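You operate a simulated robot arm through the tools that you are given. There is no shell and no other tool. Be economical: measure what you need, move in short steps, check, and stop when the job is done.

You run a simulated two-armed robot. Do the job below in one go: nothing can be reset, and whatever is moved stays where it is left.

TASK
Stack the 5 micron white filter from the cabinet end of the assembly bench on top of the 25 micron white filter. Then take the steel cup and leave it on top of the grey lamp. Then open the oil flap. Do these in the order given.

Only the result counts: the job must be done as asked and must still hold three seconds after the hand-in. Knocking over, shifting, dropping, spilling or breaking anything else fails it.

THE ROBOT
Two 6-joint arms with two-finger parallel grippers on one trunk, on a base that drives. Base frame: it is fixed to the floor where the robot stands at the start and does not move with it; the origin is under the middle of the robot, x ahead of it, y to its left, z up; the surface under the hand at the start is at about z = 0.8. Readings come in m, rad, newtons and seconds.
The left shoulder is at the start at [-0.077, 0.177, 0.832], the right one opposite. With the tool pointing down near the work surface each hand reaches from about 0.1 to 0.72 m from the robot's upright axis, wherever it stands, measured 20 degrees to its own side. Places, roughly: grey lamp [1, 2.5, 0.5]; oil flap [-0.8, 0.2, 0.8]; steel cup [1, 3.75, 1]. Payload 1.57 kg a hand.
Tool frame (each hand has its own): the origin (TCP) lies between the finger pads and is the grasp point; the fingertips stand 0.03 m ahead of it; z points along the fingers, y is the line along which they close. Largest opening 0.08 m; finger width 0.017, thickness 0.012; the body of the gripper, 0.04 by 0.082 m, starts 0.08 m behind the TCP.
Orientation is that of the tool frame in the base frame, as a unit quaternion [w, x, y, z]. With the fingers straight down and closing along the base's y, the tool's x points along the base's -x, its y along +y and its z along -z.

THE INTERFACE
- The arms move only by the tool play_rows. It takes "left_moves", "right_moves" or both (then of equal length, played together; a hand with none holds still); each is a list of rows, each an object of numbers (a shift or turn left out is 0, a gripper value left out holds the last): "dx", "dy", "dz": the shift along the base's x, y, z in m; "wx", "wy", "wz": the turn, a rotation vector about the base's x, y, z in rad. In form: [{"dx": .., "dy": .., "dz": .., "wx": .., "wy": .., "wz": ..}, ...]. A call has 1 to 20 rows; each row shifts and turns the commanded pose from where the row before left it. "left_gripper" and "right_gripper" are, for a hand that has rows, the finger opening in m, from 0 to 0.08, set as the call begins (left out, the last holds). Each row takes 0.2 s and may step no farther than 0.05 m and 0.15 rad from the row before; otherwise, or with a gripper value out of range, the whole call is refused. A pose out of reach is approached as far as the arm can. The call stops where the force on the tool passes 40 N (or 10 N more than at its start, if that is more) or the arm is blocked; 0.2 s more then pass. Each finger travels about 0.072 m/s and halts on what it meets, pressing with about 38 N; the grip force reading is that of the motor and also rises with nothing between the fingers. The clock runs only during rows and for 0.2 s after the last one: add rows that do not move to give the fingers time. It gives the time, the measured TCP pose, the force on the tool (base axes), the opening and the grip force at its end, in the units of the frame above (readings bear some noise), with the torque about the TCP (base axes, N m) and any sound that the robot's microphone picked up.
- Cameras (640 x 400 px; columns grow to the right, rows downward): "scene" is now at [-0.0195, 0.0616, 1.5404]; the picture's right is [0.94, -0.35, 0.00], its down [-0.30, -0.81, -0.50] and it looks along [0.18, 0.47, -0.87] (base axes); focal length 214 px, centre (320, 200). "left" rides on the left gripper at [0.072, 0.006, -0.122] in its tool frame; the picture's right is [-0.09, 1.00, 0.00], its down [-0.84, -0.08, -0.54] and it looks along [-0.54, -0.05, 0.84] (tool axes); focal length 238 px, centre (320, 200). "right" rides on the right gripper at [0.072, -0.007, -0.122] in its tool frame; the picture's right is [0.09, 1.00, 0.00], its down [-0.84, 0.08, -0.54] and it looks along [-0.54, 0.05, 0.84] (tool axes); focal length 238 px, centre (320, 200). There is no depth. A picture from a camera that has moved, and an enlarged one, comes with that camera's place and axes in the base frame and with its lens.
- camera(camera): a new picture of that camera. The clock stands still meanwhile.
- move_column(by): slides the trunk up (or, below 0, down) by that many m; the arms and the scene camera ride with it, the base frame stays. It gives what a move gives, with no picture.
- base_move(legs): drives the robot by 1 to 6 legs, each [ahead, left, turn to the left] in m, m and rad, along the robot's own axes; the way and the turn of a leg run together, so that a leg with both is an arc; at most 1.5 m and 3.142 rad a leg. The arms and the cameras ride along, it lands a little off, and it stops where it bumps. It gives what a move gives.
- pan_tilt(pan, tilt): turns the head with the scene camera to pan (to the left, within 2.496 rad either way) and tilt (down, from -0.506 to 1.204), counted from straight ahead of the robot. It gives what a move gives.
- zoom(camera, box): a new picture of the part [left, top, right, bottom] of that camera's present view, enlarged. The clock stands still meanwhile.
- hand_in(): hands the job in; it is judged then, once.

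Go step by step. Nothing tells you exact positions but the pictures and the camera data: compare them with the known pose of the tool, close in by small moves and look again before you grip or let go. The budget is 165 turns and 130 pictures, counting those below and the enlarged ones. Unless the task says otherwise, let go and move clear before handing in.

The tools are called as a command line: name --argument value ..., lists and objects as JSON in quotes. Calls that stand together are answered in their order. play_rows: Moves the arms, as the interface text tells. Its arguments: {"type":"object","properties":{"left_moves":{"type":"array"},"left_gripper":{"type":"number"},"right_moves":{"type":"array"},"right_gripper":{"type":"number"}},"required":[]} The other tools are called the same way: move_column (by) slides the trunk up or down; base_move (legs) drives the base; pan_tilt (pan, tilt) turns the head that bears the scene camera; camera (camera) takes a picture; zoom (camera, box) takes an enlarged picture of a part of a camera's view; hand_in () hands the job in.

At the start:

```text
clock: 0.0
left_eef_pos: [0.3087, 0.3319, 1.1432]
left_ee_rot: [0.001, 0.0, 1.0, 0.0]
left_ft_force: [0.1, 0.0, 0.0]
left_moment: [-0.06, -0.01, 0.02]
left_finger_gap: 0.0799
left_grasp_force: 0.1
right_eef_pos: [0.4698, 0.0881, 1.1579]
right_ee_rot: [0.0, 0.0, 1.0, 0.0]
right_ft_force: [0.3, -0.1, 0.3]
right_moment: [0.0, 0.01, 0.01]
right_finger_gap: 0.0797
right_grasp_force: 0.1
trunk travel left (down, up): [-0.275, 0.053]
robot x, y, heading: [0.0006, 0.0003, 0.002]
head pan, tilt: [1.213, 1.049]
```

scene: 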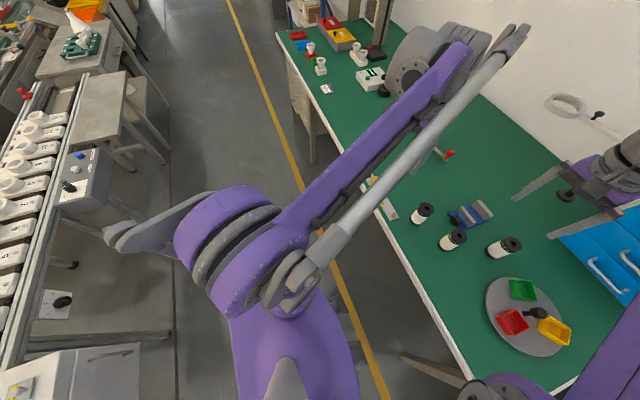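
right: 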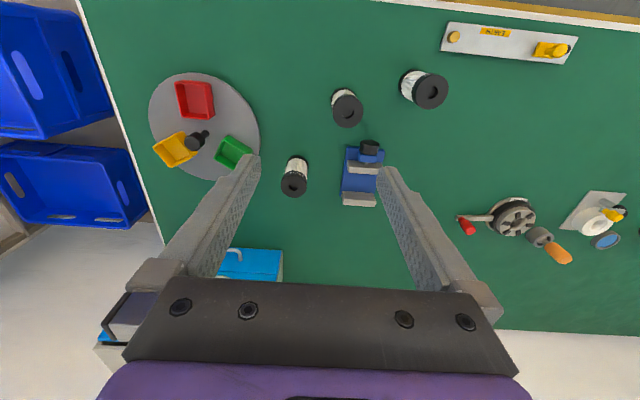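
left: 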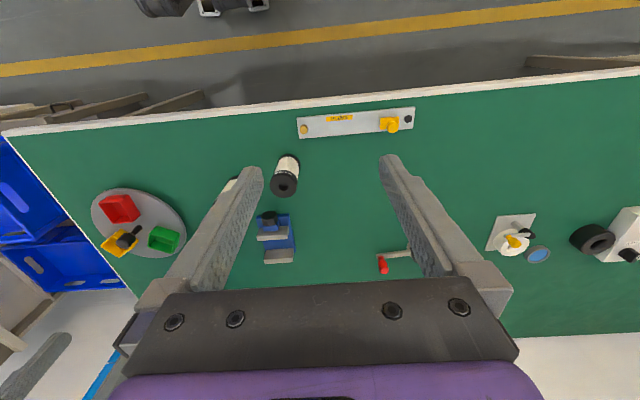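

I see three filters with black caps and white bodies on the green bench in front. I zoom in to read their labels.

zoom --camera "right" --box '[260, 50, 480, 220]'

zoom --camera "scene" --box '[390, 180, 550, 280]'

zoom --camera "scene" --box '[280, 0, 460, 120]'

```text
2.35 times, centred on (370, 135) of right
camera zoom: at [0.3966, 0.0804, 1.2806], right [-0.09, 1.0, 0.0], down [0.84, 0.08, 0.54], along [0.54, 0.05, -0.84], focal length 561 px, centre (202, 353)
```

zoom: 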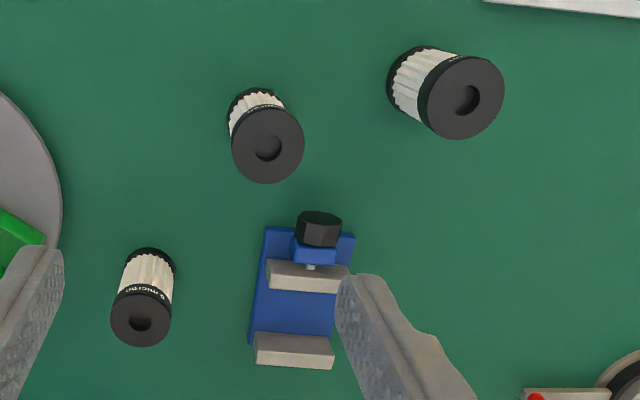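

```text
4.00 times, centred on (470, 230) of scene
camera zoom: at [-0.0195, 0.0616, 1.5404], right [0.94, -0.35, 0.0], down [-0.3, -0.81, -0.5], along [0.18, 0.47, -0.87], focal length 858 px, centre (-280, 80)
```

zoom: 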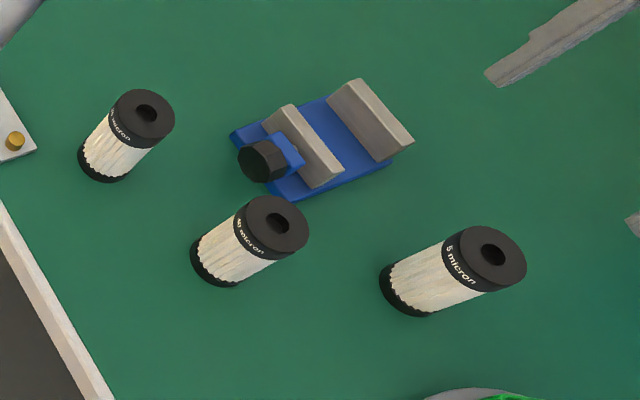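

```text
3.33 times, centred on (370, 60) of scene
camera zoom: at [-0.0195, 0.0616, 1.5404], right [0.94, -0.35, 0.0], down [-0.3, -0.81, -0.5], along [0.18, 0.47, -0.87], focal length 715 px, centre (153, 667)
```

zoom: 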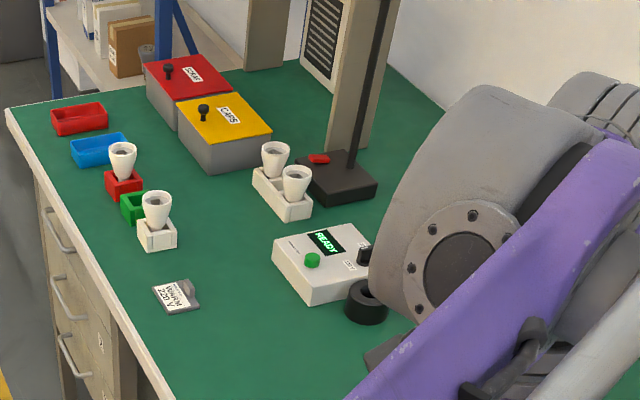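

The near one reads 5 micron. I zoom further on the other two and look around for the cabinet.

zoom --camera "scene" --box '[408, 200, 440, 220]'

zoom --camera "scene" --box '[436, 228, 468, 248]'

pan_tilt --pan -0.3 --tilt 0.75

camera --camera "scene"

pan_tilt --pan 1.2 --tilt 0.5

camera --camera "scene"

pan_tilt --pan 2.49 --tilt 0.6

camera --camera "scene"

pan_tilt --pan -2.3 --tilt 0.6

camera --camera "scene"

```text
16.00 times, centred on (424, 210) of scene
camera zoom: at [-0.0195, 0.0616, 1.5404], right [0.94, -0.35, 0.0], down [-0.3, -0.81, -0.5], along [0.18, 0.47, -0.87], focal length 3432 px, centre (-1344, 40)
```

zoom: 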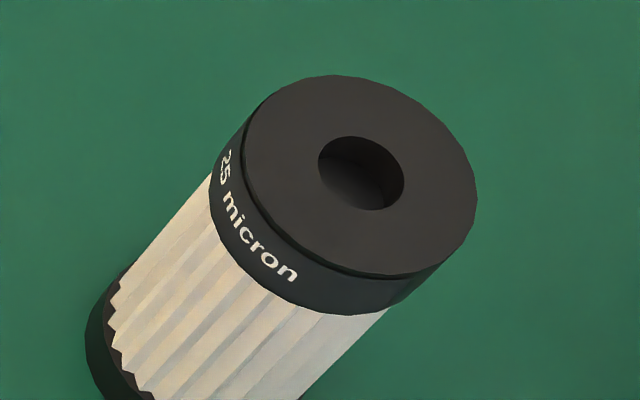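

```text
16.00 times, centred on (452, 238) of scene
camera zoom: at [-0.0195, 0.0616, 1.5404], right [0.94, -0.35, 0.0], down [-0.3, -0.81, -0.5], along [0.18, 0.47, -0.87], focal length 3432 px, centre (-1792, -408)
```

zoom: 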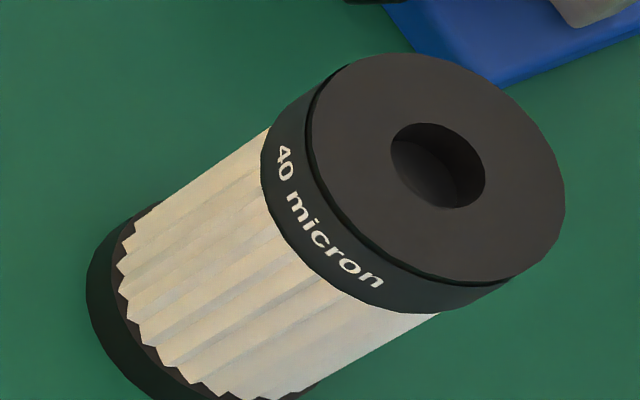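

```text
clock: 1.6
left_eef_pos: [0.3084, 0.3299, 1.1421]
left_ee_rot: [-0.001, 0.0, 1.0, 0.0]
left_ft_force: [-0.5, -0.1, -0.5]
left_moment: [0.0, 0.02, -0.01]
left_finger_gap: 0.0799
left_grasp_force: 0.0
right_eef_pos: [0.4689, 0.0887, 1.1586]
right_ee_rot: [0.001, 0.0, 1.0, 0.0]
right_ft_force: [-0.3, 0.4, -0.1]
right_moment: [0.02, 0.0, 0.0]
right_finger_gap: 0.0802
right_grasp_force: 0.0
trunk travel left (down, up): [-0.275, 0.053]
robot x, y, heading: [0.0018, 0.0033, -0.002]
head pan, tilt: [-0.3, 0.75]
```

```text
121 pictures are left
camera scene: at [0.0363, -0.0253, 1.5628], right [-0.3, -0.96, 0.0], down [-0.65, 0.2, -0.73], along [0.7, -0.22, -0.68], focal length 214 px, centre (320, 200)
```

scene: 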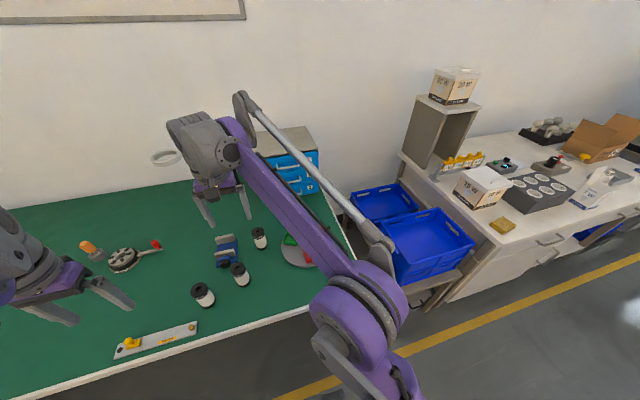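

```text
clock: 3.2
left_eef_pos: [0.3082, 0.3296, 1.1426]
left_ee_rot: [0.0, 0.0, 1.0, -0.001]
left_ft_force: [0.1, -0.2, -0.3]
left_moment: [-0.01, -0.01, 0.0]
left_finger_gap: 0.08
left_grasp_force: 0.0
right_eef_pos: [0.4688, 0.0883, 1.1574]
right_ee_rot: [0.0, 0.0, 1.0, 0.001]
right_ft_force: [0.4, -0.2, 0.2]
right_moment: [0.01, -0.02, -0.03]
right_finger_gap: 0.08
right_grasp_force: 0.0
trunk travel left (down, up): [-0.275, 0.053]
robot x, y, heading: [0.0014, -0.0004, 0.007]
head pan, tilt: [1.201, 0.499]
```

```text
120 pictures are left
camera scene: at [-0.0099, 0.084, 1.5848], right [0.93, -0.36, 0.0], down [-0.17, -0.45, -0.88], along [0.32, 0.82, -0.48], focal length 214 px, centre (320, 200)
```

scene: 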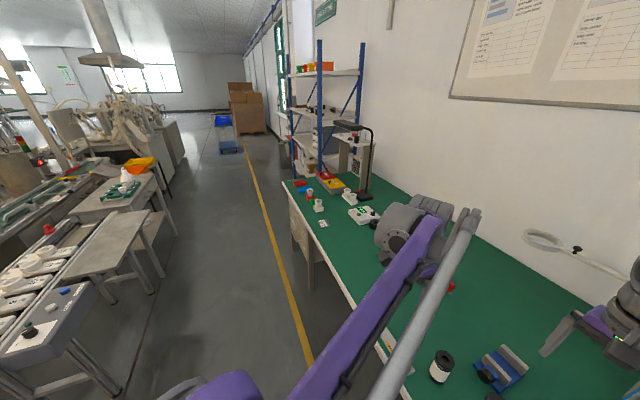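

```text
clock: 4.7
left_eef_pos: [0.3081, 0.3307, 1.143]
left_ee_rot: [0.0, -0.001, 1.0, -0.001]
left_ft_force: [0.3, 0.3, 0.4]
left_moment: [0.01, -0.01, -0.01]
left_finger_gap: 0.0799
left_grasp_force: 0.0
right_eef_pos: [0.4704, 0.0878, 1.1579]
right_ee_rot: [0.0, 0.0, 1.0, 0.0]
right_ft_force: [-0.1, 0.7, 0.2]
right_moment: [-0.04, 0.0, -0.02]
right_finger_gap: 0.0799
right_grasp_force: 0.1
trunk travel left (down, up): [-0.275, 0.053]
robot x, y, heading: [0.0025, 0.0027, -0.003]
head pan, tilt: [2.491, 0.6]
```

```text
119 pictures are left
camera scene: at [-0.1131, 0.0528, 1.5757], right [0.61, 0.8, 0.0], down [0.45, -0.34, -0.83], along [-0.66, 0.5, -0.56], focal length 214 px, centre (320, 200)
```

scene: 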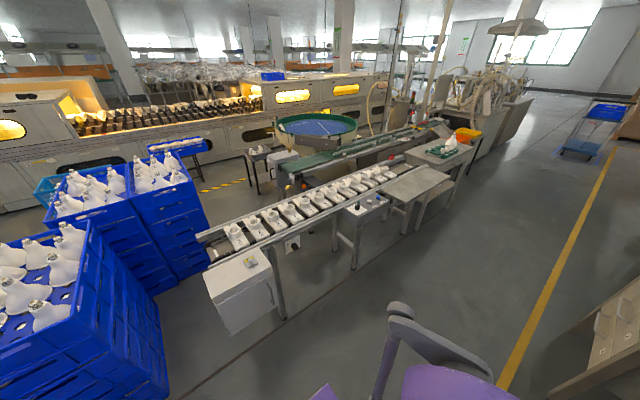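

```text
clock: 8.5
left_eef_pos: [0.3076, 0.3301, 1.1429]
left_ee_rot: [0.0, 0.0, 1.0, 0.0]
left_ft_force: [-0.9, -0.1, -1.4]
left_moment: [-0.01, -0.03, -0.01]
left_finger_gap: 0.0801
left_grasp_force: 0.0
right_eef_pos: [0.4686, 0.0885, 1.1587]
right_ee_rot: [0.0, 0.0, 1.0, -0.001]
right_ft_force: [0.9, -0.4, 0.1]
right_moment: [-0.02, 0.0, 0.02]
right_finger_gap: 0.0798
right_grasp_force: 0.1
trunk travel left (down, up): [-0.275, 0.053]
robot x, y, heading: [0.0018, 0.0028, -0.004]
head pan, tilt: [-2.3, 0.6]
```

```text
118 pictures are left
camera scene: at [-0.1018, -0.0667, 1.5757], right [-0.75, 0.67, 0.0], down [0.38, 0.42, -0.83], along [-0.55, -0.62, -0.56], focal length 214 px, centre (320, 200)
```

scene: 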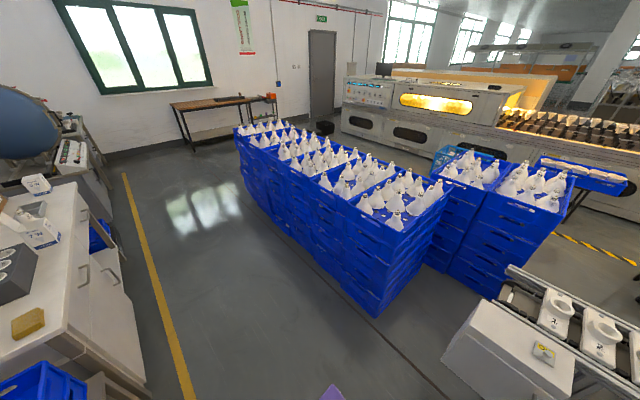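

The 5 micron filter is at about (0.606, 0.055), the 25 micron at about (0.438, 0.252), and the 40 micron between them. I shift the base left a bit so the right arm reaches both, then look from above with the right camera.

base_move --legs '[[0, 0.13, 0]]'

pan_tilt --pan 0.3 --tilt 0.95

camera --camera "scene"

camera --camera "right"

```text
clock: 10.2
left_eef_pos: [0.3091, 0.4573, 1.1426]
left_ee_rot: [0.001, 0.001, 1.0, 0.0]
left_ft_force: [0.8, -0.8, 0.1]
left_moment: [-0.02, 0.02, 0.01]
left_finger_gap: 0.08
left_grasp_force: 0.1
right_eef_pos: [0.4698, 0.2149, 1.1583]
right_ee_rot: [0.0, 0.001, 1.0, 0.0]
right_ft_force: [0.7, -0.1, -0.7]
right_moment: [-0.02, -0.04, -0.03]
right_finger_gap: 0.0802
right_grasp_force: 0.1
trunk travel left (down, up): [-0.275, 0.053]
robot x, y, heading: [0.0025, 0.1284, 0.001]
head pan, tilt: [-2.3, 0.6]
```

```text
clock: 12.6
left_eef_pos: [0.309, 0.4583, 1.1427]
left_ee_rot: [0.0, 0.001, 1.0, 0.0]
left_ft_force: [-0.6, -0.4, -0.2]
left_moment: [-0.02, 0.02, 0.01]
left_finger_gap: 0.0802
left_grasp_force: 0.0
right_eef_pos: [0.4692, 0.2147, 1.1579]
right_ee_rot: [0.0, 0.001, 1.0, -0.001]
right_ft_force: [0.3, -1.2, 0.0]
right_moment: [-0.01, 0.01, 0.04]
right_finger_gap: 0.08
right_grasp_force: 0.1
trunk travel left (down, up): [-0.275, 0.053]
robot x, y, heading: [0.0038, 0.1243, -0.003]
head pan, tilt: [0.3, 0.949]
```

```text
117 pictures are left
camera scene: at [0.0267, 0.1476, 1.5473], right [0.29, -0.96, 0.0], down [-0.78, -0.24, -0.58], along [0.56, 0.17, -0.81], focal length 214 px, centre (320, 200)
```

scene: 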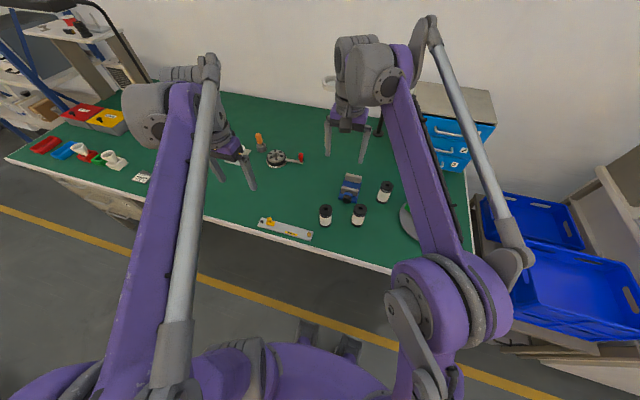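

```text
116 pictures are left
camera right: at [0.3968, 0.2068, 1.2806], right [-0.09, 1.0, 0.0], down [0.84, 0.08, 0.54], along [0.54, 0.05, -0.84], focal length 238 px, centre (320, 200)
```

right: 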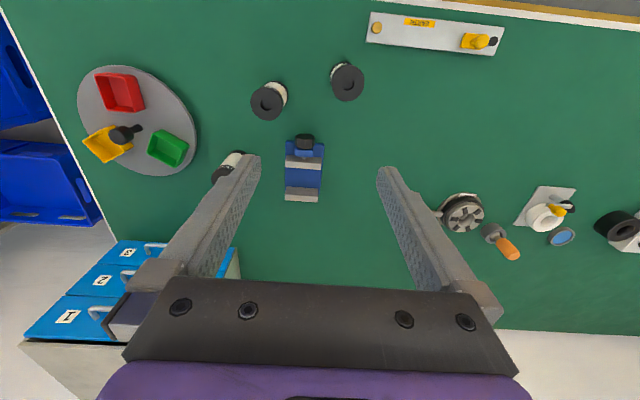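

The pictures agree. I move the right hand above the 5 micron filter.

play_rows --right_moves '[{"dx": 0.034, "dy": -0.03}, {"dx": 0.034, "dy": -0.03}, {"dx": 0.034, "dy": -0.03}, {"dx": 0.034, "dy": -0.03}, {"dy": -0.04}, {"dz": -0.04}, {"dz": -0.04}, {"dz": -0.04}, {}]' --right_gripper 0.08

camera --camera "right"

```text
clock: 14.6
left_eef_pos: [0.3088, 0.4583, 1.1418]
left_ee_rot: [0.0, 0.0, 1.0, 0.0]
left_ft_force: [-0.3, 0.4, -0.5]
left_moment: [-0.02, 0.01, 0.03]
left_finger_gap: 0.0799
left_grasp_force: 0.0
right_eef_pos: [0.574, 0.0471, 1.0134]
right_ee_rot: [0.0, 0.002, 1.0, 0.001]
right_ft_force: [-0.7, -0.1, 0.3]
right_moment: [-0.01, -0.02, -0.03]
right_finger_gap: 0.0801
right_grasp_force: 0.1
right hand out of reach, approached as far as the arm can: row 3, 4
trunk travel left (down, up): [-0.275, 0.053]
robot x, y, heading: [-0.002, 0.1266, 0.005]
head pan, tilt: [0.3, 0.949]
```

```text
115 pictures are left
camera right: at [0.5006, 0.0396, 1.1367], right [-0.09, 1.0, 0.0], down [0.84, 0.08, 0.54], along [0.54, 0.05, -0.84], focal length 238 px, centre (320, 200)
```

right: 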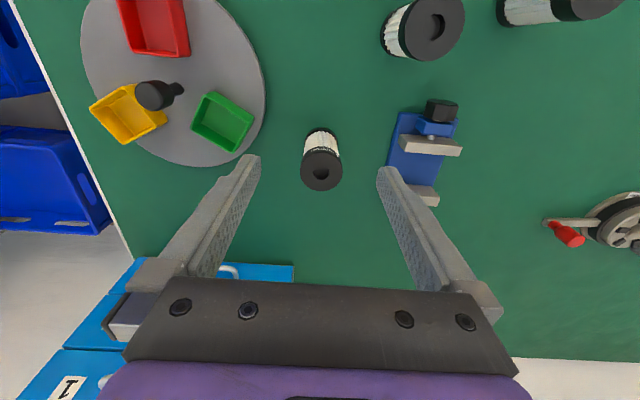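

The filter top is at about (0.612, 0.052). I go lower and forward gradually.

play_rows --right_moves '[{"dz": -0.03}, {"dx": 0.02, "dy": 0.003}, {"dx": 0.018, "dy": 0.002}, {}]'

camera --camera "right"

```text
clock: 15.6
left_eef_pos: [0.3093, 0.4573, 1.1436]
left_ee_rot: [0.0, 0.0, 1.0, 0.0]
left_ft_force: [0.1, 0.3, 0.6]
left_moment: [0.03, 0.0, -0.01]
left_finger_gap: 0.0801
left_grasp_force: 0.0
right_eef_pos: [0.61, 0.0512, 0.9832]
right_ee_rot: [0.0, 0.002, 1.0, 0.0]
right_ft_force: [0.4, -0.5, 0.6]
right_moment: [-0.03, -0.01, 0.0]
right_finger_gap: 0.0801
right_grasp_force: 0.0
trunk travel left (down, up): [-0.275, 0.053]
robot x, y, heading: [0.0012, 0.1242, 0.005]
head pan, tilt: [0.3, 0.949]
```

```text
114 pictures are left
camera right: at [0.5373, 0.0438, 1.1055], right [-0.09, 1.0, 0.0], down [0.84, 0.08, 0.54], along [0.54, 0.05, -0.84], focal length 238 px, centre (320, 200)
```

right: 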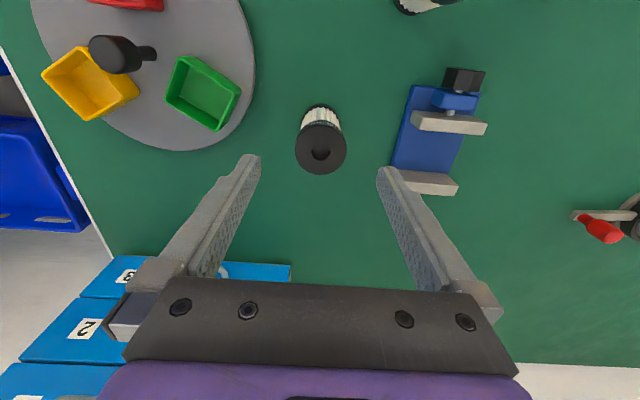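

The hand is centred over the filter. I descend to a grip near the top of the filter and look.

play_rows --right_moves '[{"dz": -0.04}, {"dz": -0.04}, {"dz": -0.03}, {}]'

camera --camera "right"

```text
clock: 16.6
left_eef_pos: [0.309, 0.4574, 1.1431]
left_ee_rot: [0.0, 0.001, 1.0, 0.0]
left_ft_force: [0.3, -0.3, -0.7]
left_moment: [-0.04, 0.02, 0.0]
left_finger_gap: 0.0798
left_grasp_force: 0.1
right_eef_pos: [0.6118, 0.0526, 0.8708]
right_ee_rot: [0.0, 0.001, 1.0, 0.0]
right_ft_force: [0.0, -0.5, -0.2]
right_moment: [0.03, 0.01, -0.01]
right_finger_gap: 0.0802
right_grasp_force: 0.1
trunk travel left (down, up): [-0.275, 0.053]
robot x, y, heading: [0.0017, 0.1272, -0.002]
head pan, tilt: [0.3, 0.949]
```

```text
113 pictures are left
camera right: at [0.5389, 0.0452, 0.9931], right [-0.09, 1.0, 0.0], down [0.84, 0.08, 0.54], along [0.54, 0.05, -0.84], focal length 238 px, centre (320, 200)
```

right: 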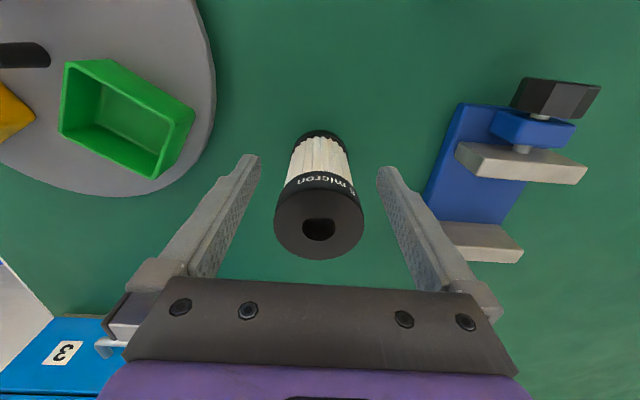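

The filter stands between the fingers, about centred. I close.

play_rows --right_moves '[{"dx": 0.002}, {}, {}, {}, {}]' --right_gripper 0.02

play_rows --right_moves '[{"dz": 0.03}, {"dz": 0.04}, {"dz": 0.04}, {}]'

camera --camera "right"

```text
clock: 17.8
left_eef_pos: [0.3096, 0.4579, 1.1427]
left_ee_rot: [0.0, 0.0, 1.0, -0.001]
left_ft_force: [0.3, 0.1, 0.2]
left_moment: [-0.02, -0.03, -0.01]
left_finger_gap: 0.0798
left_grasp_force: 0.0
right_eef_pos: [0.6152, 0.0527, 0.8718]
right_ee_rot: [0.0, 0.0, 1.0, 0.0]
right_ft_force: [-0.3, 0.0, 0.0]
right_moment: [-0.02, -0.01, -0.01]
right_finger_gap: 0.0464
right_grasp_force: 37.6
trunk travel left (down, up): [-0.275, 0.053]
robot x, y, heading: [-0.0012, 0.1259, -0.001]
head pan, tilt: [0.3, 0.949]
```

```text
clock: 18.8
left_eef_pos: [0.3096, 0.4569, 1.1425]
left_ee_rot: [0.0, 0.001, 1.0, 0.0]
left_ft_force: [-0.3, 0.6, 0.5]
left_moment: [0.01, 0.03, 0.01]
left_finger_gap: 0.08
left_grasp_force: 0.0
right_eef_pos: [0.6135, 0.0544, 0.9821]
right_ee_rot: [0.0, 0.001, 1.0, -0.001]
right_ft_force: [-0.8, 0.0, -1.7]
right_moment: [-0.06, 0.04, -0.02]
right_finger_gap: 0.0464
right_grasp_force: 37.4
trunk travel left (down, up): [-0.275, 0.053]
robot x, y, heading: [0.0012, 0.1279, -0.007]
head pan, tilt: [0.3, 0.949]
```

```text
112 pictures are left
camera right: at [0.5415, 0.0457, 1.1044], right [-0.09, 1.0, 0.0], down [0.84, 0.08, 0.54], along [0.54, 0.05, -0.84], focal length 238 px, centre (320, 200)
```

right: 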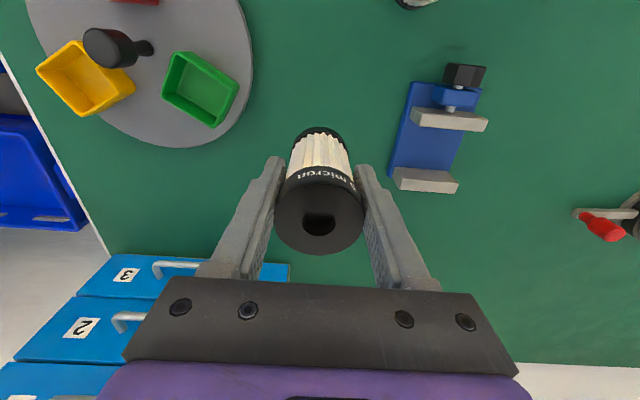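

I hold the 5 micron filter (diameter 46 mm, its bottom about 72 mm below the TCP). I carry it toward the 25 micron filter, staying high, and look.

play_rows --right_moves '[{"dz": 0.03, "dx": -0.03}, {"dz": 0.03, "dx": -0.03}, {"dx": -0.03, "dy": 0.035}, {"dx": -0.03, "dy": 0.035}, {"dy": 0.035}, {"dy": 0.035}, {}]'

camera --camera "right"

camera --camera "scene"

```text
clock: 20.4
left_eef_pos: [0.309, 0.4568, 1.1434]
left_ee_rot: [0.0, 0.0, 1.0, 0.001]
left_ft_force: [0.5, 0.3, 0.5]
left_moment: [0.02, 0.0, 0.02]
left_finger_gap: 0.0798
left_grasp_force: 0.1
right_eef_pos: [0.4969, 0.1933, 1.0424]
right_ee_rot: [0.0, 0.001, 1.0, 0.0]
right_ft_force: [-0.1, 0.6, 0.1]
right_moment: [0.03, 0.01, 0.01]
right_finger_gap: 0.0465
right_grasp_force: 37.8
trunk travel left (down, up): [-0.275, 0.053]
robot x, y, heading: [-0.0017, 0.1225, -0.001]
head pan, tilt: [0.3, 0.949]
```

```text
111 pictures are left
camera right: at [0.4244, 0.186, 1.1662], right [-0.09, 1.0, 0.0], down [0.84, 0.08, 0.54], along [0.54, 0.05, -0.84], focal length 238 px, centre (320, 200)
```

right: 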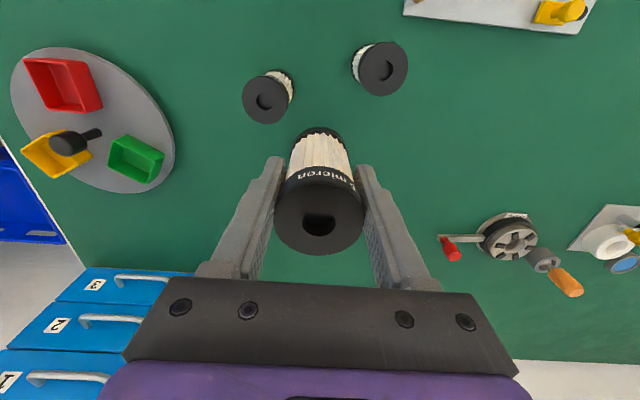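

```text
110 pictures are left
camera scene: at [0.0266, 0.1469, 1.5473], right [0.29, -0.96, 0.0], down [-0.78, -0.24, -0.58], along [0.56, 0.17, -0.81], focal length 214 px, centre (320, 200)
```

scene: 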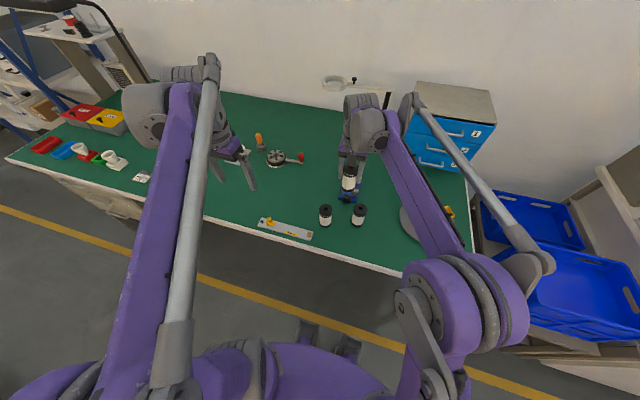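

The 25 micron's top is near (0.438, 0.251). I bring the held filter above it and check from several cameras.

play_rows --right_moves '[{"dx": -0.03, "dy": 0.03}, {"dx": -0.033, "dy": 0.027}, {"dz": -0.03}, {}]'

camera --camera "right"

camera --camera "left"

zoom --camera "scene" --box '[280, 140, 400, 240]'

```text
clock: 21.4
left_eef_pos: [0.308, 0.4582, 1.1435]
left_ee_rot: [0.001, 0.0, 1.0, 0.0]
left_ft_force: [-0.5, 0.6, -0.3]
left_moment: [-0.01, 0.01, -0.02]
left_finger_gap: 0.08
left_grasp_force: 0.0
right_eef_pos: [0.4327, 0.2515, 1.0114]
right_ee_rot: [0.0, 0.001, 1.0, 0.0]
right_ft_force: [-0.6, 0.4, -0.9]
right_moment: [0.0, -0.02, -0.02]
right_finger_gap: 0.0463
right_grasp_force: 37.7
trunk travel left (down, up): [-0.275, 0.053]
robot x, y, heading: [-0.0016, 0.127, -0.004]
head pan, tilt: [0.3, 0.949]
```

```text
109 pictures are left
camera right: at [0.3593, 0.2431, 1.1335], right [-0.09, 1.0, 0.0], down [0.84, 0.08, 0.54], along [0.54, 0.05, -0.84], focal length 238 px, centre (320, 200)
```

right: 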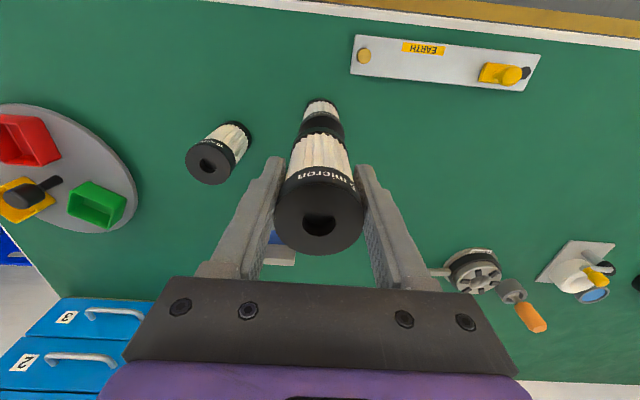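

```text
108 pictures are left
camera left: at [0.237, 0.4638, 1.2656], right [0.09, 1.0, 0.0], down [0.84, -0.08, 0.54], along [0.54, -0.05, -0.84], focal length 238 px, centre (320, 200)
```

left: 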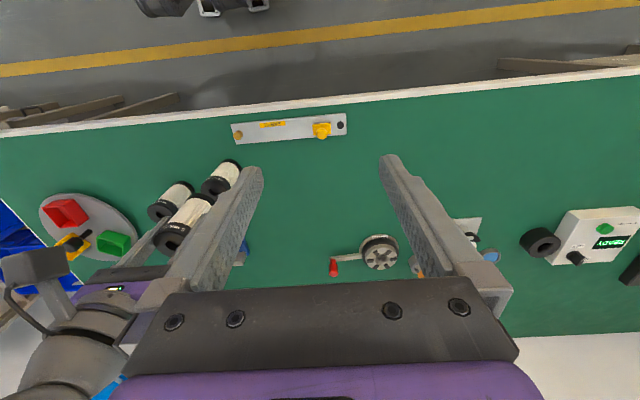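

```text
4.00 times, centred on (340, 190) of scene
camera zoom: at [0.0263, 0.1477, 1.5473], right [0.29, -0.96, 0.0], down [-0.78, -0.24, -0.58], along [0.56, 0.17, -0.81], focal length 858 px, centre (240, 240)
```

zoom: 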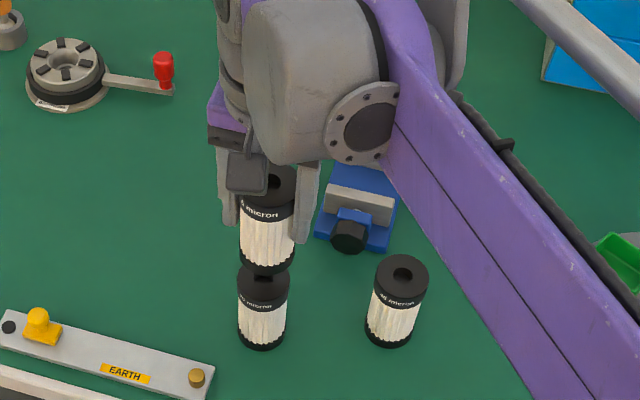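

Close to aligned in y. I zoom to measure the alignment precisely.

zoom --camera "scene" --box '[328, 180, 368, 230]'

zoom --camera "right" --box '[270, 85, 370, 185]'

zoom --camera "left" --box '[140, 140, 260, 260]'

```text
8.00 times, centred on (348, 205) of scene
camera zoom: at [0.0263, 0.1477, 1.5473], right [0.29, -0.96, 0.0], down [-0.78, -0.24, -0.58], along [0.56, 0.17, -0.81], focal length 1716 px, centre (96, 160)
```

zoom: 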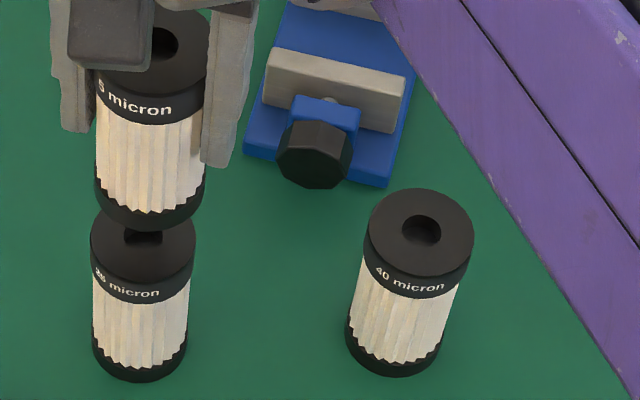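

```text
4.00 times, centred on (320, 135) of right
camera zoom: at [0.3593, 0.2431, 1.1335], right [-0.09, 1.0, 0.0], down [0.84, 0.08, 0.54], along [0.54, 0.05, -0.84], focal length 953 px, centre (320, 460)
```

zoom: 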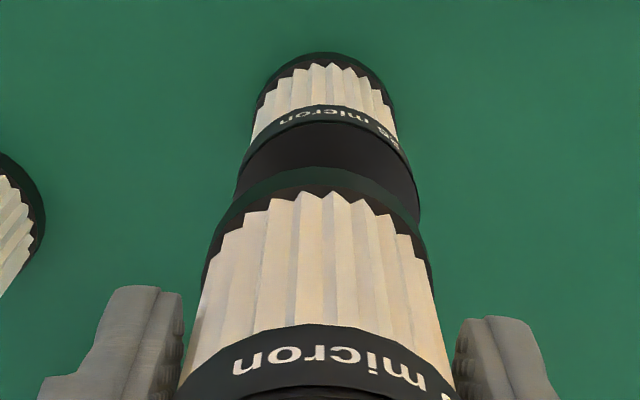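

```text
3.33 times, centred on (200, 200) of left
camera zoom: at [0.237, 0.4638, 1.2656], right [0.09, 1.0, 0.0], down [0.84, -0.08, 0.54], along [0.54, -0.05, -0.84], focal length 794 px, centre (720, 200)
```

zoom: 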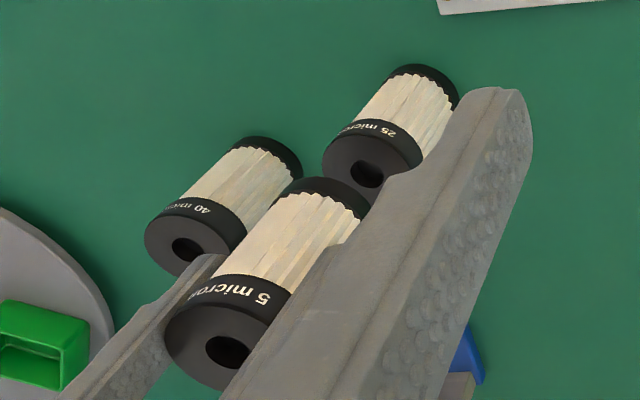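

The 25 micron sits about 3 mm further in +x and 2.5 mm in +y than the held filter. I correct that, then descend and check just above contact.

play_rows --right_moves '[{"dx": 0.003, "dy": 0.0025}, {"dz": -0.02}, {"dz": -0.02}, {}]'

zoom --camera "right" --box '[270, 85, 370, 185]'

zoom --camera "scene" --box '[318, 180, 358, 230]'

```text
clock: 22.4
left_eef_pos: [0.3093, 0.4563, 1.1443]
left_ee_rot: [0.0, 0.001, 1.0, 0.0]
left_ft_force: [0.6, -0.2, 0.4]
left_moment: [0.03, 0.02, -0.01]
left_finger_gap: 0.0801
left_grasp_force: 0.0
right_eef_pos: [0.436, 0.2509, 0.9732]
right_ee_rot: [0.0, 0.001, 1.0, 0.0]
right_ft_force: [0.1, -0.8, -0.6]
right_moment: [0.01, -0.02, 0.01]
right_finger_gap: 0.0465
right_grasp_force: 37.8
trunk travel left (down, up): [-0.275, 0.053]
robot x, y, heading: [-0.0, 0.1262, -0.001]
head pan, tilt: [0.3, 0.949]
```

```text
4.00 times, centred on (320, 135) of right
camera zoom: at [0.3634, 0.2435, 1.0958], right [-0.09, 1.0, 0.0], down [0.84, 0.08, 0.54], along [0.54, 0.05, -0.84], focal length 953 px, centre (320, 460)
```

zoom: 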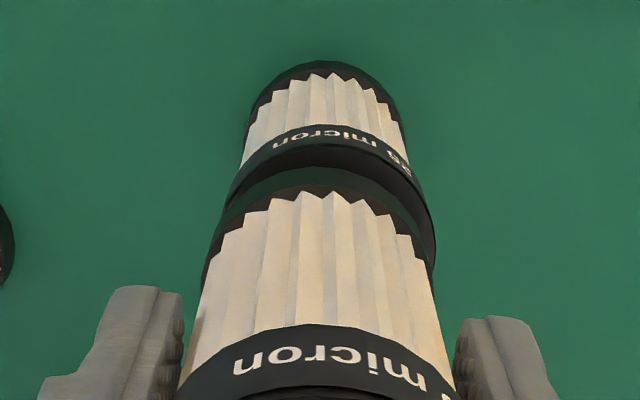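

```text
8.00 times, centred on (338, 205) of scene
camera zoom: at [0.0266, 0.1476, 1.5473], right [0.29, -0.96, 0.0], down [-0.78, -0.24, -0.58], along [0.56, 0.17, -0.81], focal length 1716 px, centre (176, 160)
```

zoom: 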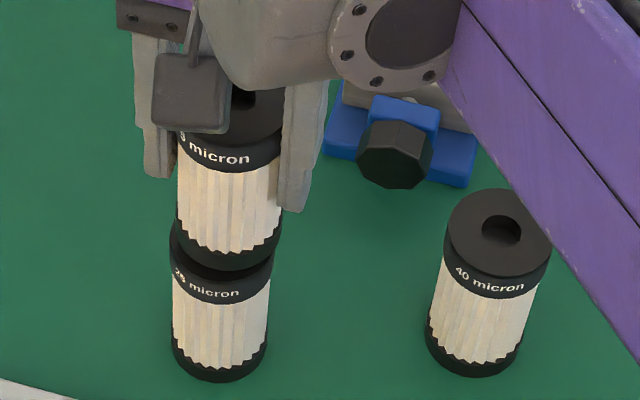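

Only about 3 mm in y remains. I correct it and lower in small steps until contact.

play_rows --right_moves '[{"dy": 0.0028}, {"dz": -0.008}, {"dz": -0.003}, {}]'

zoom --camera "right" --box '[270, 85, 370, 185]'

zoom --camera "scene" --box '[318, 180, 358, 230]'

```text
clock: 23.4
left_eef_pos: [0.3076, 0.4578, 1.1437]
left_ee_rot: [0.001, 0.001, 1.0, 0.001]
left_ft_force: [-0.8, 0.1, -0.3]
left_moment: [-0.04, -0.01, -0.01]
left_finger_gap: 0.0799
left_grasp_force: 0.2
right_eef_pos: [0.4338, 0.2544, 0.9647]
right_ee_rot: [0.001, 0.001, 1.0, 0.0]
right_ft_force: [2.3, 1.6, 29.2]
right_moment: [0.05, -0.23, 0.11]
right_finger_gap: 0.0462
right_grasp_force: 38.6
trunk travel left (down, up): [-0.275, 0.053]
robot x, y, heading: [-0.0012, 0.126, -0.003]
head pan, tilt: [0.3, 0.949]
```

```text
4.00 times, centred on (320, 135) of right
camera zoom: at [0.3614, 0.2465, 1.0868], right [-0.09, 1.0, 0.0], down [0.84, 0.08, 0.54], along [0.54, 0.05, -0.84], focal length 953 px, centre (320, 460)
```

zoom: 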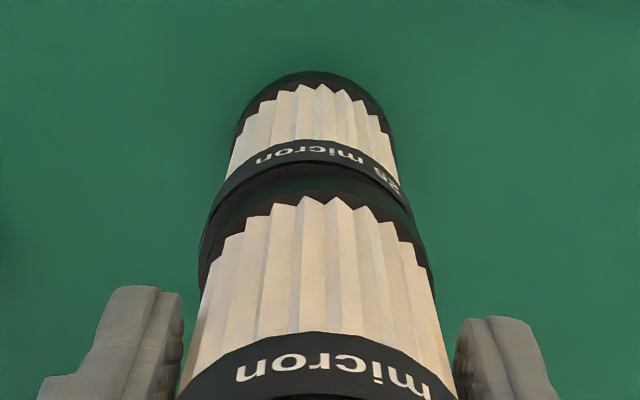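

```text
8.00 times, centred on (338, 205) of scene
camera zoom: at [0.025, 0.1472, 1.5475], right [0.29, -0.96, 0.0], down [-0.78, -0.24, -0.58], along [0.56, 0.17, -0.81], focal length 1716 px, centre (176, 160)
```

zoom: 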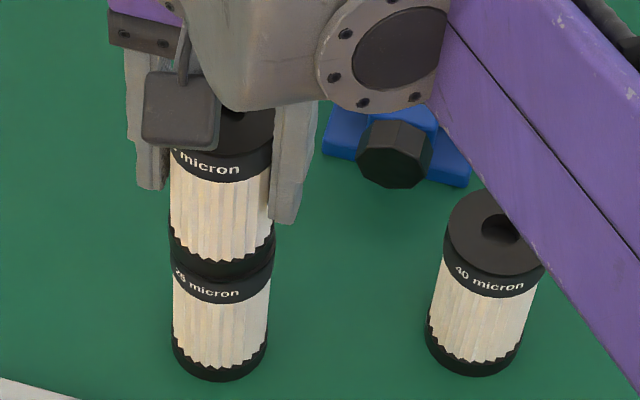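

Contact at 29 N. I relieve the force by rising 2 mm and look once more before letting go.

play_rows --right_moves '[{"dz": 0.002, "dy": -0.001}, {}]'

zoom --camera "right" --box '[270, 85, 370, 185]'

zoom --camera "scene" --box '[328, 190, 348, 215]'

```text
clock: 24.0
left_eef_pos: [0.3097, 0.4568, 1.1424]
left_ee_rot: [0.001, 0.001, 1.0, 0.0]
left_ft_force: [0.6, -0.2, -0.4]
left_moment: [-0.01, -0.02, -0.01]
left_finger_gap: 0.0799
left_grasp_force: 0.0
right_eef_pos: [0.4341, 0.253, 0.9644]
right_ee_rot: [0.0, 0.001, 1.0, 0.0]
right_ft_force: [0.5, 0.7, 2.8]
right_moment: [0.13, 0.0, 0.02]
right_finger_gap: 0.0463
right_grasp_force: 37.6
trunk travel left (down, up): [-0.275, 0.053]
robot x, y, heading: [0.0013, 0.1294, -0.0]
head pan, tilt: [0.3, 0.949]
```

```text
4.00 times, centred on (320, 135) of right
camera zoom: at [0.3618, 0.2456, 1.0873], right [-0.09, 1.0, 0.0], down [0.84, 0.08, 0.54], along [0.54, 0.05, -0.84], focal length 953 px, centre (320, 460)
```

zoom: 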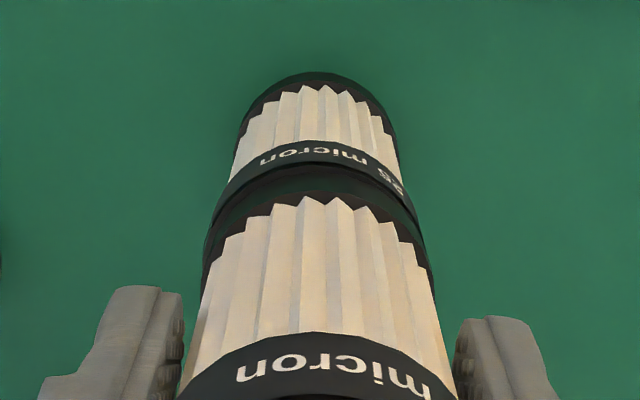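

```text
16.00 times, centred on (338, 202) of scene
camera zoom: at [0.0264, 0.1478, 1.5471], right [0.29, -0.96, 0.0], down [-0.78, -0.24, -0.58], along [0.56, 0.17, -0.81], focal length 3432 px, centre (32, 160)
```

zoom: 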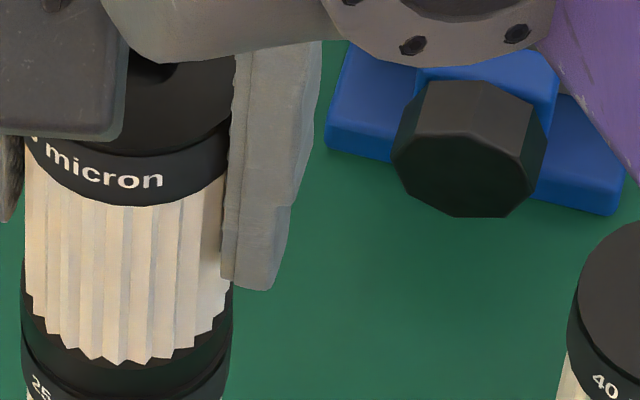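

Well aligned. I open and rise.

play_rows --right_moves '[{}, {}, {}, {}]' --right_gripper 0.08

play_rows --right_moves '[{"dz": 0.02}, {"dz": 0.04}, {"dz": 0.04}, {"dz": 0.04}, {"dz": 0.04}, {}]'

camera --camera "right"

zoom --camera "scene" --box '[300, 165, 380, 235]'

```text
clock: 25.0
left_eef_pos: [0.3095, 0.4584, 1.1424]
left_ee_rot: [0.0, 0.002, 1.0, 0.0]
left_ft_force: [-0.2, 0.3, -0.3]
left_moment: [-0.07, -0.01, 0.0]
left_finger_gap: 0.0801
left_grasp_force: 0.1
right_eef_pos: [0.4349, 0.2533, 0.9641]
right_ee_rot: [0.0, 0.001, 1.0, -0.001]
right_ft_force: [-0.3, 0.9, -0.9]
right_moment: [0.0, 0.01, 0.01]
right_finger_gap: 0.0802
right_grasp_force: 0.0
trunk travel left (down, up): [-0.275, 0.053]
robot x, y, heading: [-0.0037, 0.1284, -0.003]
head pan, tilt: [0.3, 0.949]
```

```text
clock: 26.4
left_eef_pos: [0.3087, 0.4582, 1.1434]
left_ee_rot: [0.001, 0.001, 1.0, 0.001]
left_ft_force: [0.1, 0.6, -1.0]
left_moment: [0.01, -0.03, 0.0]
left_finger_gap: 0.0801
left_grasp_force: 0.1
right_eef_pos: [0.4348, 0.2517, 1.1453]
right_ee_rot: [0.0, 0.001, 1.0, 0.0]
right_ft_force: [-0.4, 0.3, -0.5]
right_moment: [-0.02, -0.01, -0.02]
right_finger_gap: 0.08
right_grasp_force: 0.0
trunk travel left (down, up): [-0.275, 0.053]
robot x, y, heading: [-0.0023, 0.1279, -0.0]
head pan, tilt: [0.3, 0.949]
```

```text
97 pictures are left
camera right: at [0.3632, 0.2437, 1.268], right [-0.09, 1.0, 0.0], down [0.84, 0.08, 0.54], along [0.54, 0.05, -0.84], focal length 238 px, centre (320, 200)
```

right: 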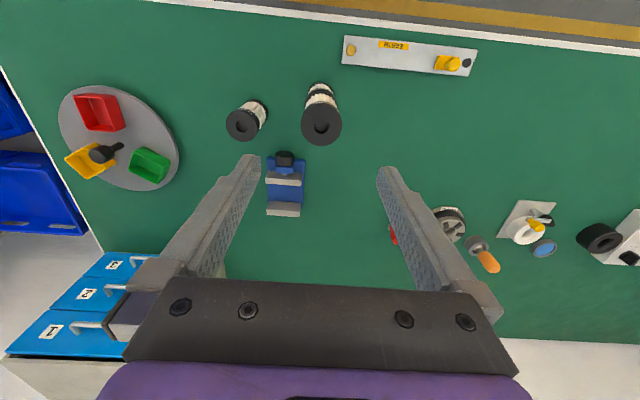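

```text
5.71 times, centred on (340, 200) of scene
camera zoom: at [0.0267, 0.1476, 1.5473], right [0.29, -0.96, 0.0], down [-0.78, -0.24, -0.58], along [0.56, 0.17, -0.81], focal length 1226 px, centre (206, 200)
```

zoom: 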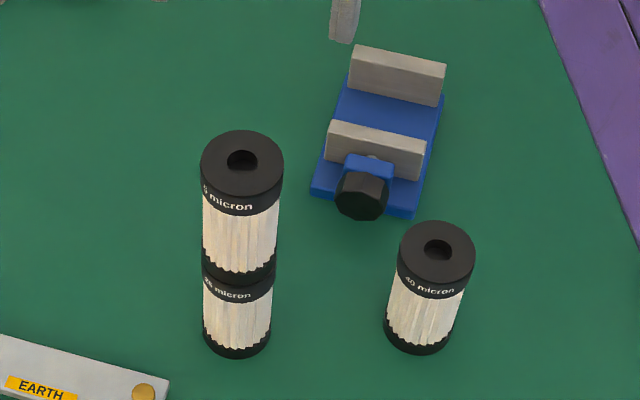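

The stack stands. Now I back off slightly and drive left toward the far end of the bench to find the lamp and the cup.

base_move --legs '[[-0.2, 0, 0], [0, 1.4, 0]]'

pan_tilt --pan 0.75 --tilt 0.6

camera --camera "scene"

```text
clock: 40.2
left_eef_pos: [0.1692, 1.8645, 1.1438]
left_ee_rot: [0.0, 0.025, 1.0, 0.0]
left_ft_force: [0.5, -0.5, -0.1]
left_moment: [0.02, -0.01, 0.03]
left_finger_gap: 0.0799
left_grasp_force: 0.1
right_eef_pos: [0.2858, 1.6529, 1.1448]
right_ee_rot: [0.0, 0.025, 1.0, 0.0]
right_ft_force: [-0.4, 0.0, 0.9]
right_moment: [-0.03, 0.05, 0.01]
right_finger_gap: 0.0798
right_grasp_force: 0.1
trunk travel left (down, up): [-0.275, 0.053]
robot x, y, heading: [-0.154, 1.5502, -0.051]
head pan, tilt: [0.3, 0.949]
```

```text
clock: 41.1
left_eef_pos: [0.1683, 1.8658, 1.1433]
left_ee_rot: [0.0, 0.026, 1.0, 0.0]
left_ft_force: [-0.1, -0.1, 0.4]
left_moment: [0.02, 0.02, 0.0]
left_finger_gap: 0.0802
left_grasp_force: 0.0
right_eef_pos: [0.2842, 1.6531, 1.1449]
right_ee_rot: [0.0, 0.025, 1.0, 0.001]
right_ft_force: [0.7, -0.7, -0.2]
right_moment: [0.03, -0.02, -0.01]
right_finger_gap: 0.0799
right_grasp_force: 0.0
trunk travel left (down, up): [-0.275, 0.053]
robot x, y, heading: [-0.1552, 1.549, -0.047]
head pan, tilt: [0.75, 0.6]
```

```text
95 pictures are left
camera scene: at [-0.1314, 1.6083, 1.5757], right [0.64, -0.77, 0.0], down [-0.43, -0.36, -0.82], along [0.63, 0.53, -0.57], focal length 214 px, centre (320, 200)
```

scene: 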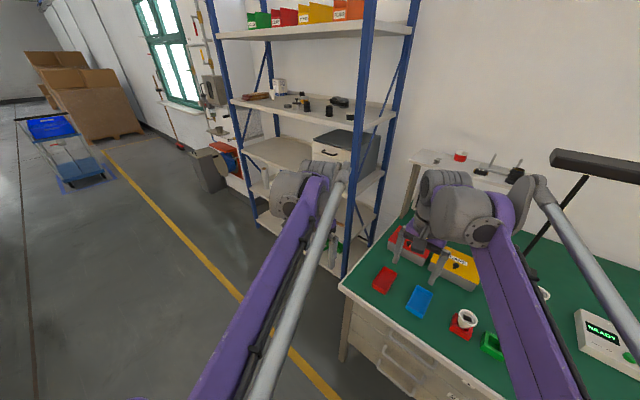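

The shelving starts past the bench end, and there is something further beyond it. I drive on to the left and look.

base_move --legs '[[0, 0.9, 0.04]]'

pan_tilt --pan 0.1 --tilt 0.65

camera --camera "scene"

pan_tilt --pan 0.9 --tilt 0.5

camera --camera "scene"

```text
clock: 49.6
left_eef_pos: [0.1862, 2.8088, 1.1434]
left_ee_rot: [0.0, 0.007, 1.0, 0.0]
left_ft_force: [0.2, 0.6, -1.1]
left_moment: [0.02, -0.02, -0.01]
left_finger_gap: 0.0799
left_grasp_force: 0.1
right_eef_pos: [0.3111, 2.5991, 1.1449]
right_ee_rot: [-0.001, 0.007, 1.0, 0.0]
right_ft_force: [-0.1, 0.2, -0.7]
right_moment: [-0.01, 0.02, 0.03]
right_finger_gap: 0.0797
right_grasp_force: 0.1
trunk travel left (down, up): [-0.275, 0.053]
robot x, y, heading: [-0.1226, 2.4795, -0.014]
head pan, tilt: [0.75, 0.6]
```

```text
clock: 50.6
left_eef_pos: [0.1873, 2.8062, 1.1432]
left_ee_rot: [0.0, 0.007, 1.0, 0.0]
left_ft_force: [-0.7, -0.2, -0.9]
left_moment: [0.02, -0.01, 0.0]
left_finger_gap: 0.0801
left_grasp_force: 0.1
right_eef_pos: [0.312, 2.5996, 1.1463]
right_ee_rot: [0.0, 0.007, 1.0, 0.0]
right_ft_force: [0.1, -0.8, 0.5]
right_moment: [-0.04, -0.02, -0.03]
right_finger_gap: 0.08
right_grasp_force: 0.1
trunk travel left (down, up): [-0.275, 0.053]
robot x, y, heading: [-0.1258, 2.48, -0.012]
head pan, tilt: [0.099, 0.649]
```

```text
94 pictures are left
camera scene: at [-0.0825, 2.4877, 1.5715], right [0.09, -1.0, 0.0], down [-0.6, -0.05, -0.8], along [0.79, 0.07, -0.6], focal length 214 px, centre (320, 200)
```

scene: 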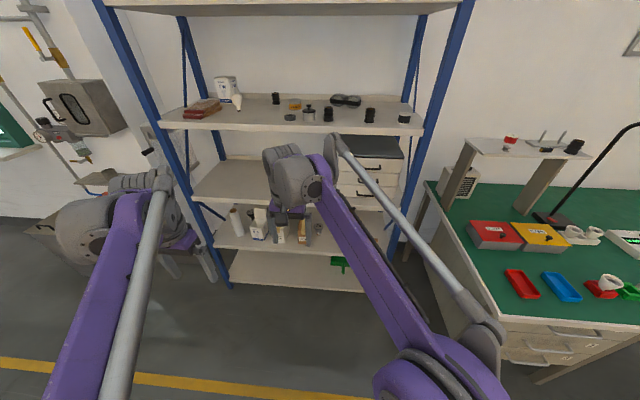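

```text
clock: 51.8
left_eef_pos: [0.1868, 2.806, 1.1429]
left_ee_rot: [0.0, 0.007, 1.0, 0.0]
left_ft_force: [0.7, 0.5, 0.2]
left_moment: [-0.02, 0.02, 0.0]
left_finger_gap: 0.0803
left_grasp_force: 0.0
right_eef_pos: [0.3105, 2.5996, 1.1457]
right_ee_rot: [-0.001, 0.008, 1.0, 0.0]
right_ft_force: [-0.3, 0.4, 0.0]
right_moment: [0.02, -0.01, 0.01]
right_finger_gap: 0.0798
right_grasp_force: 0.0
trunk travel left (down, up): [-0.275, 0.053]
robot x, y, heading: [-0.129, 2.4801, -0.012]
head pan, tilt: [0.901, 0.499]
```

```text
93 pictures are left
camera scene: at [-0.1114, 2.5507, 1.5848], right [0.77, -0.63, 0.0], down [-0.3, -0.37, -0.88], along [0.56, 0.68, -0.48], focal length 214 px, centre (320, 200)
```

scene: 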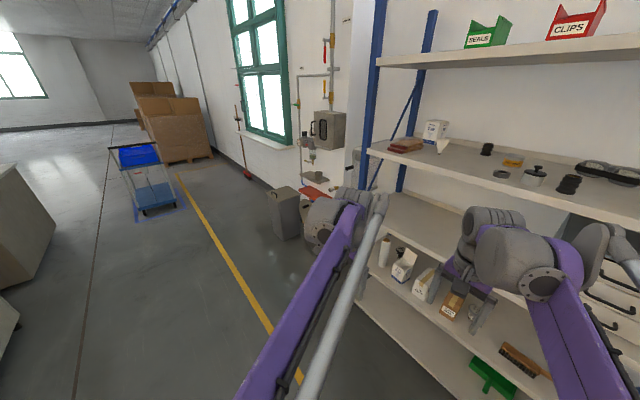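

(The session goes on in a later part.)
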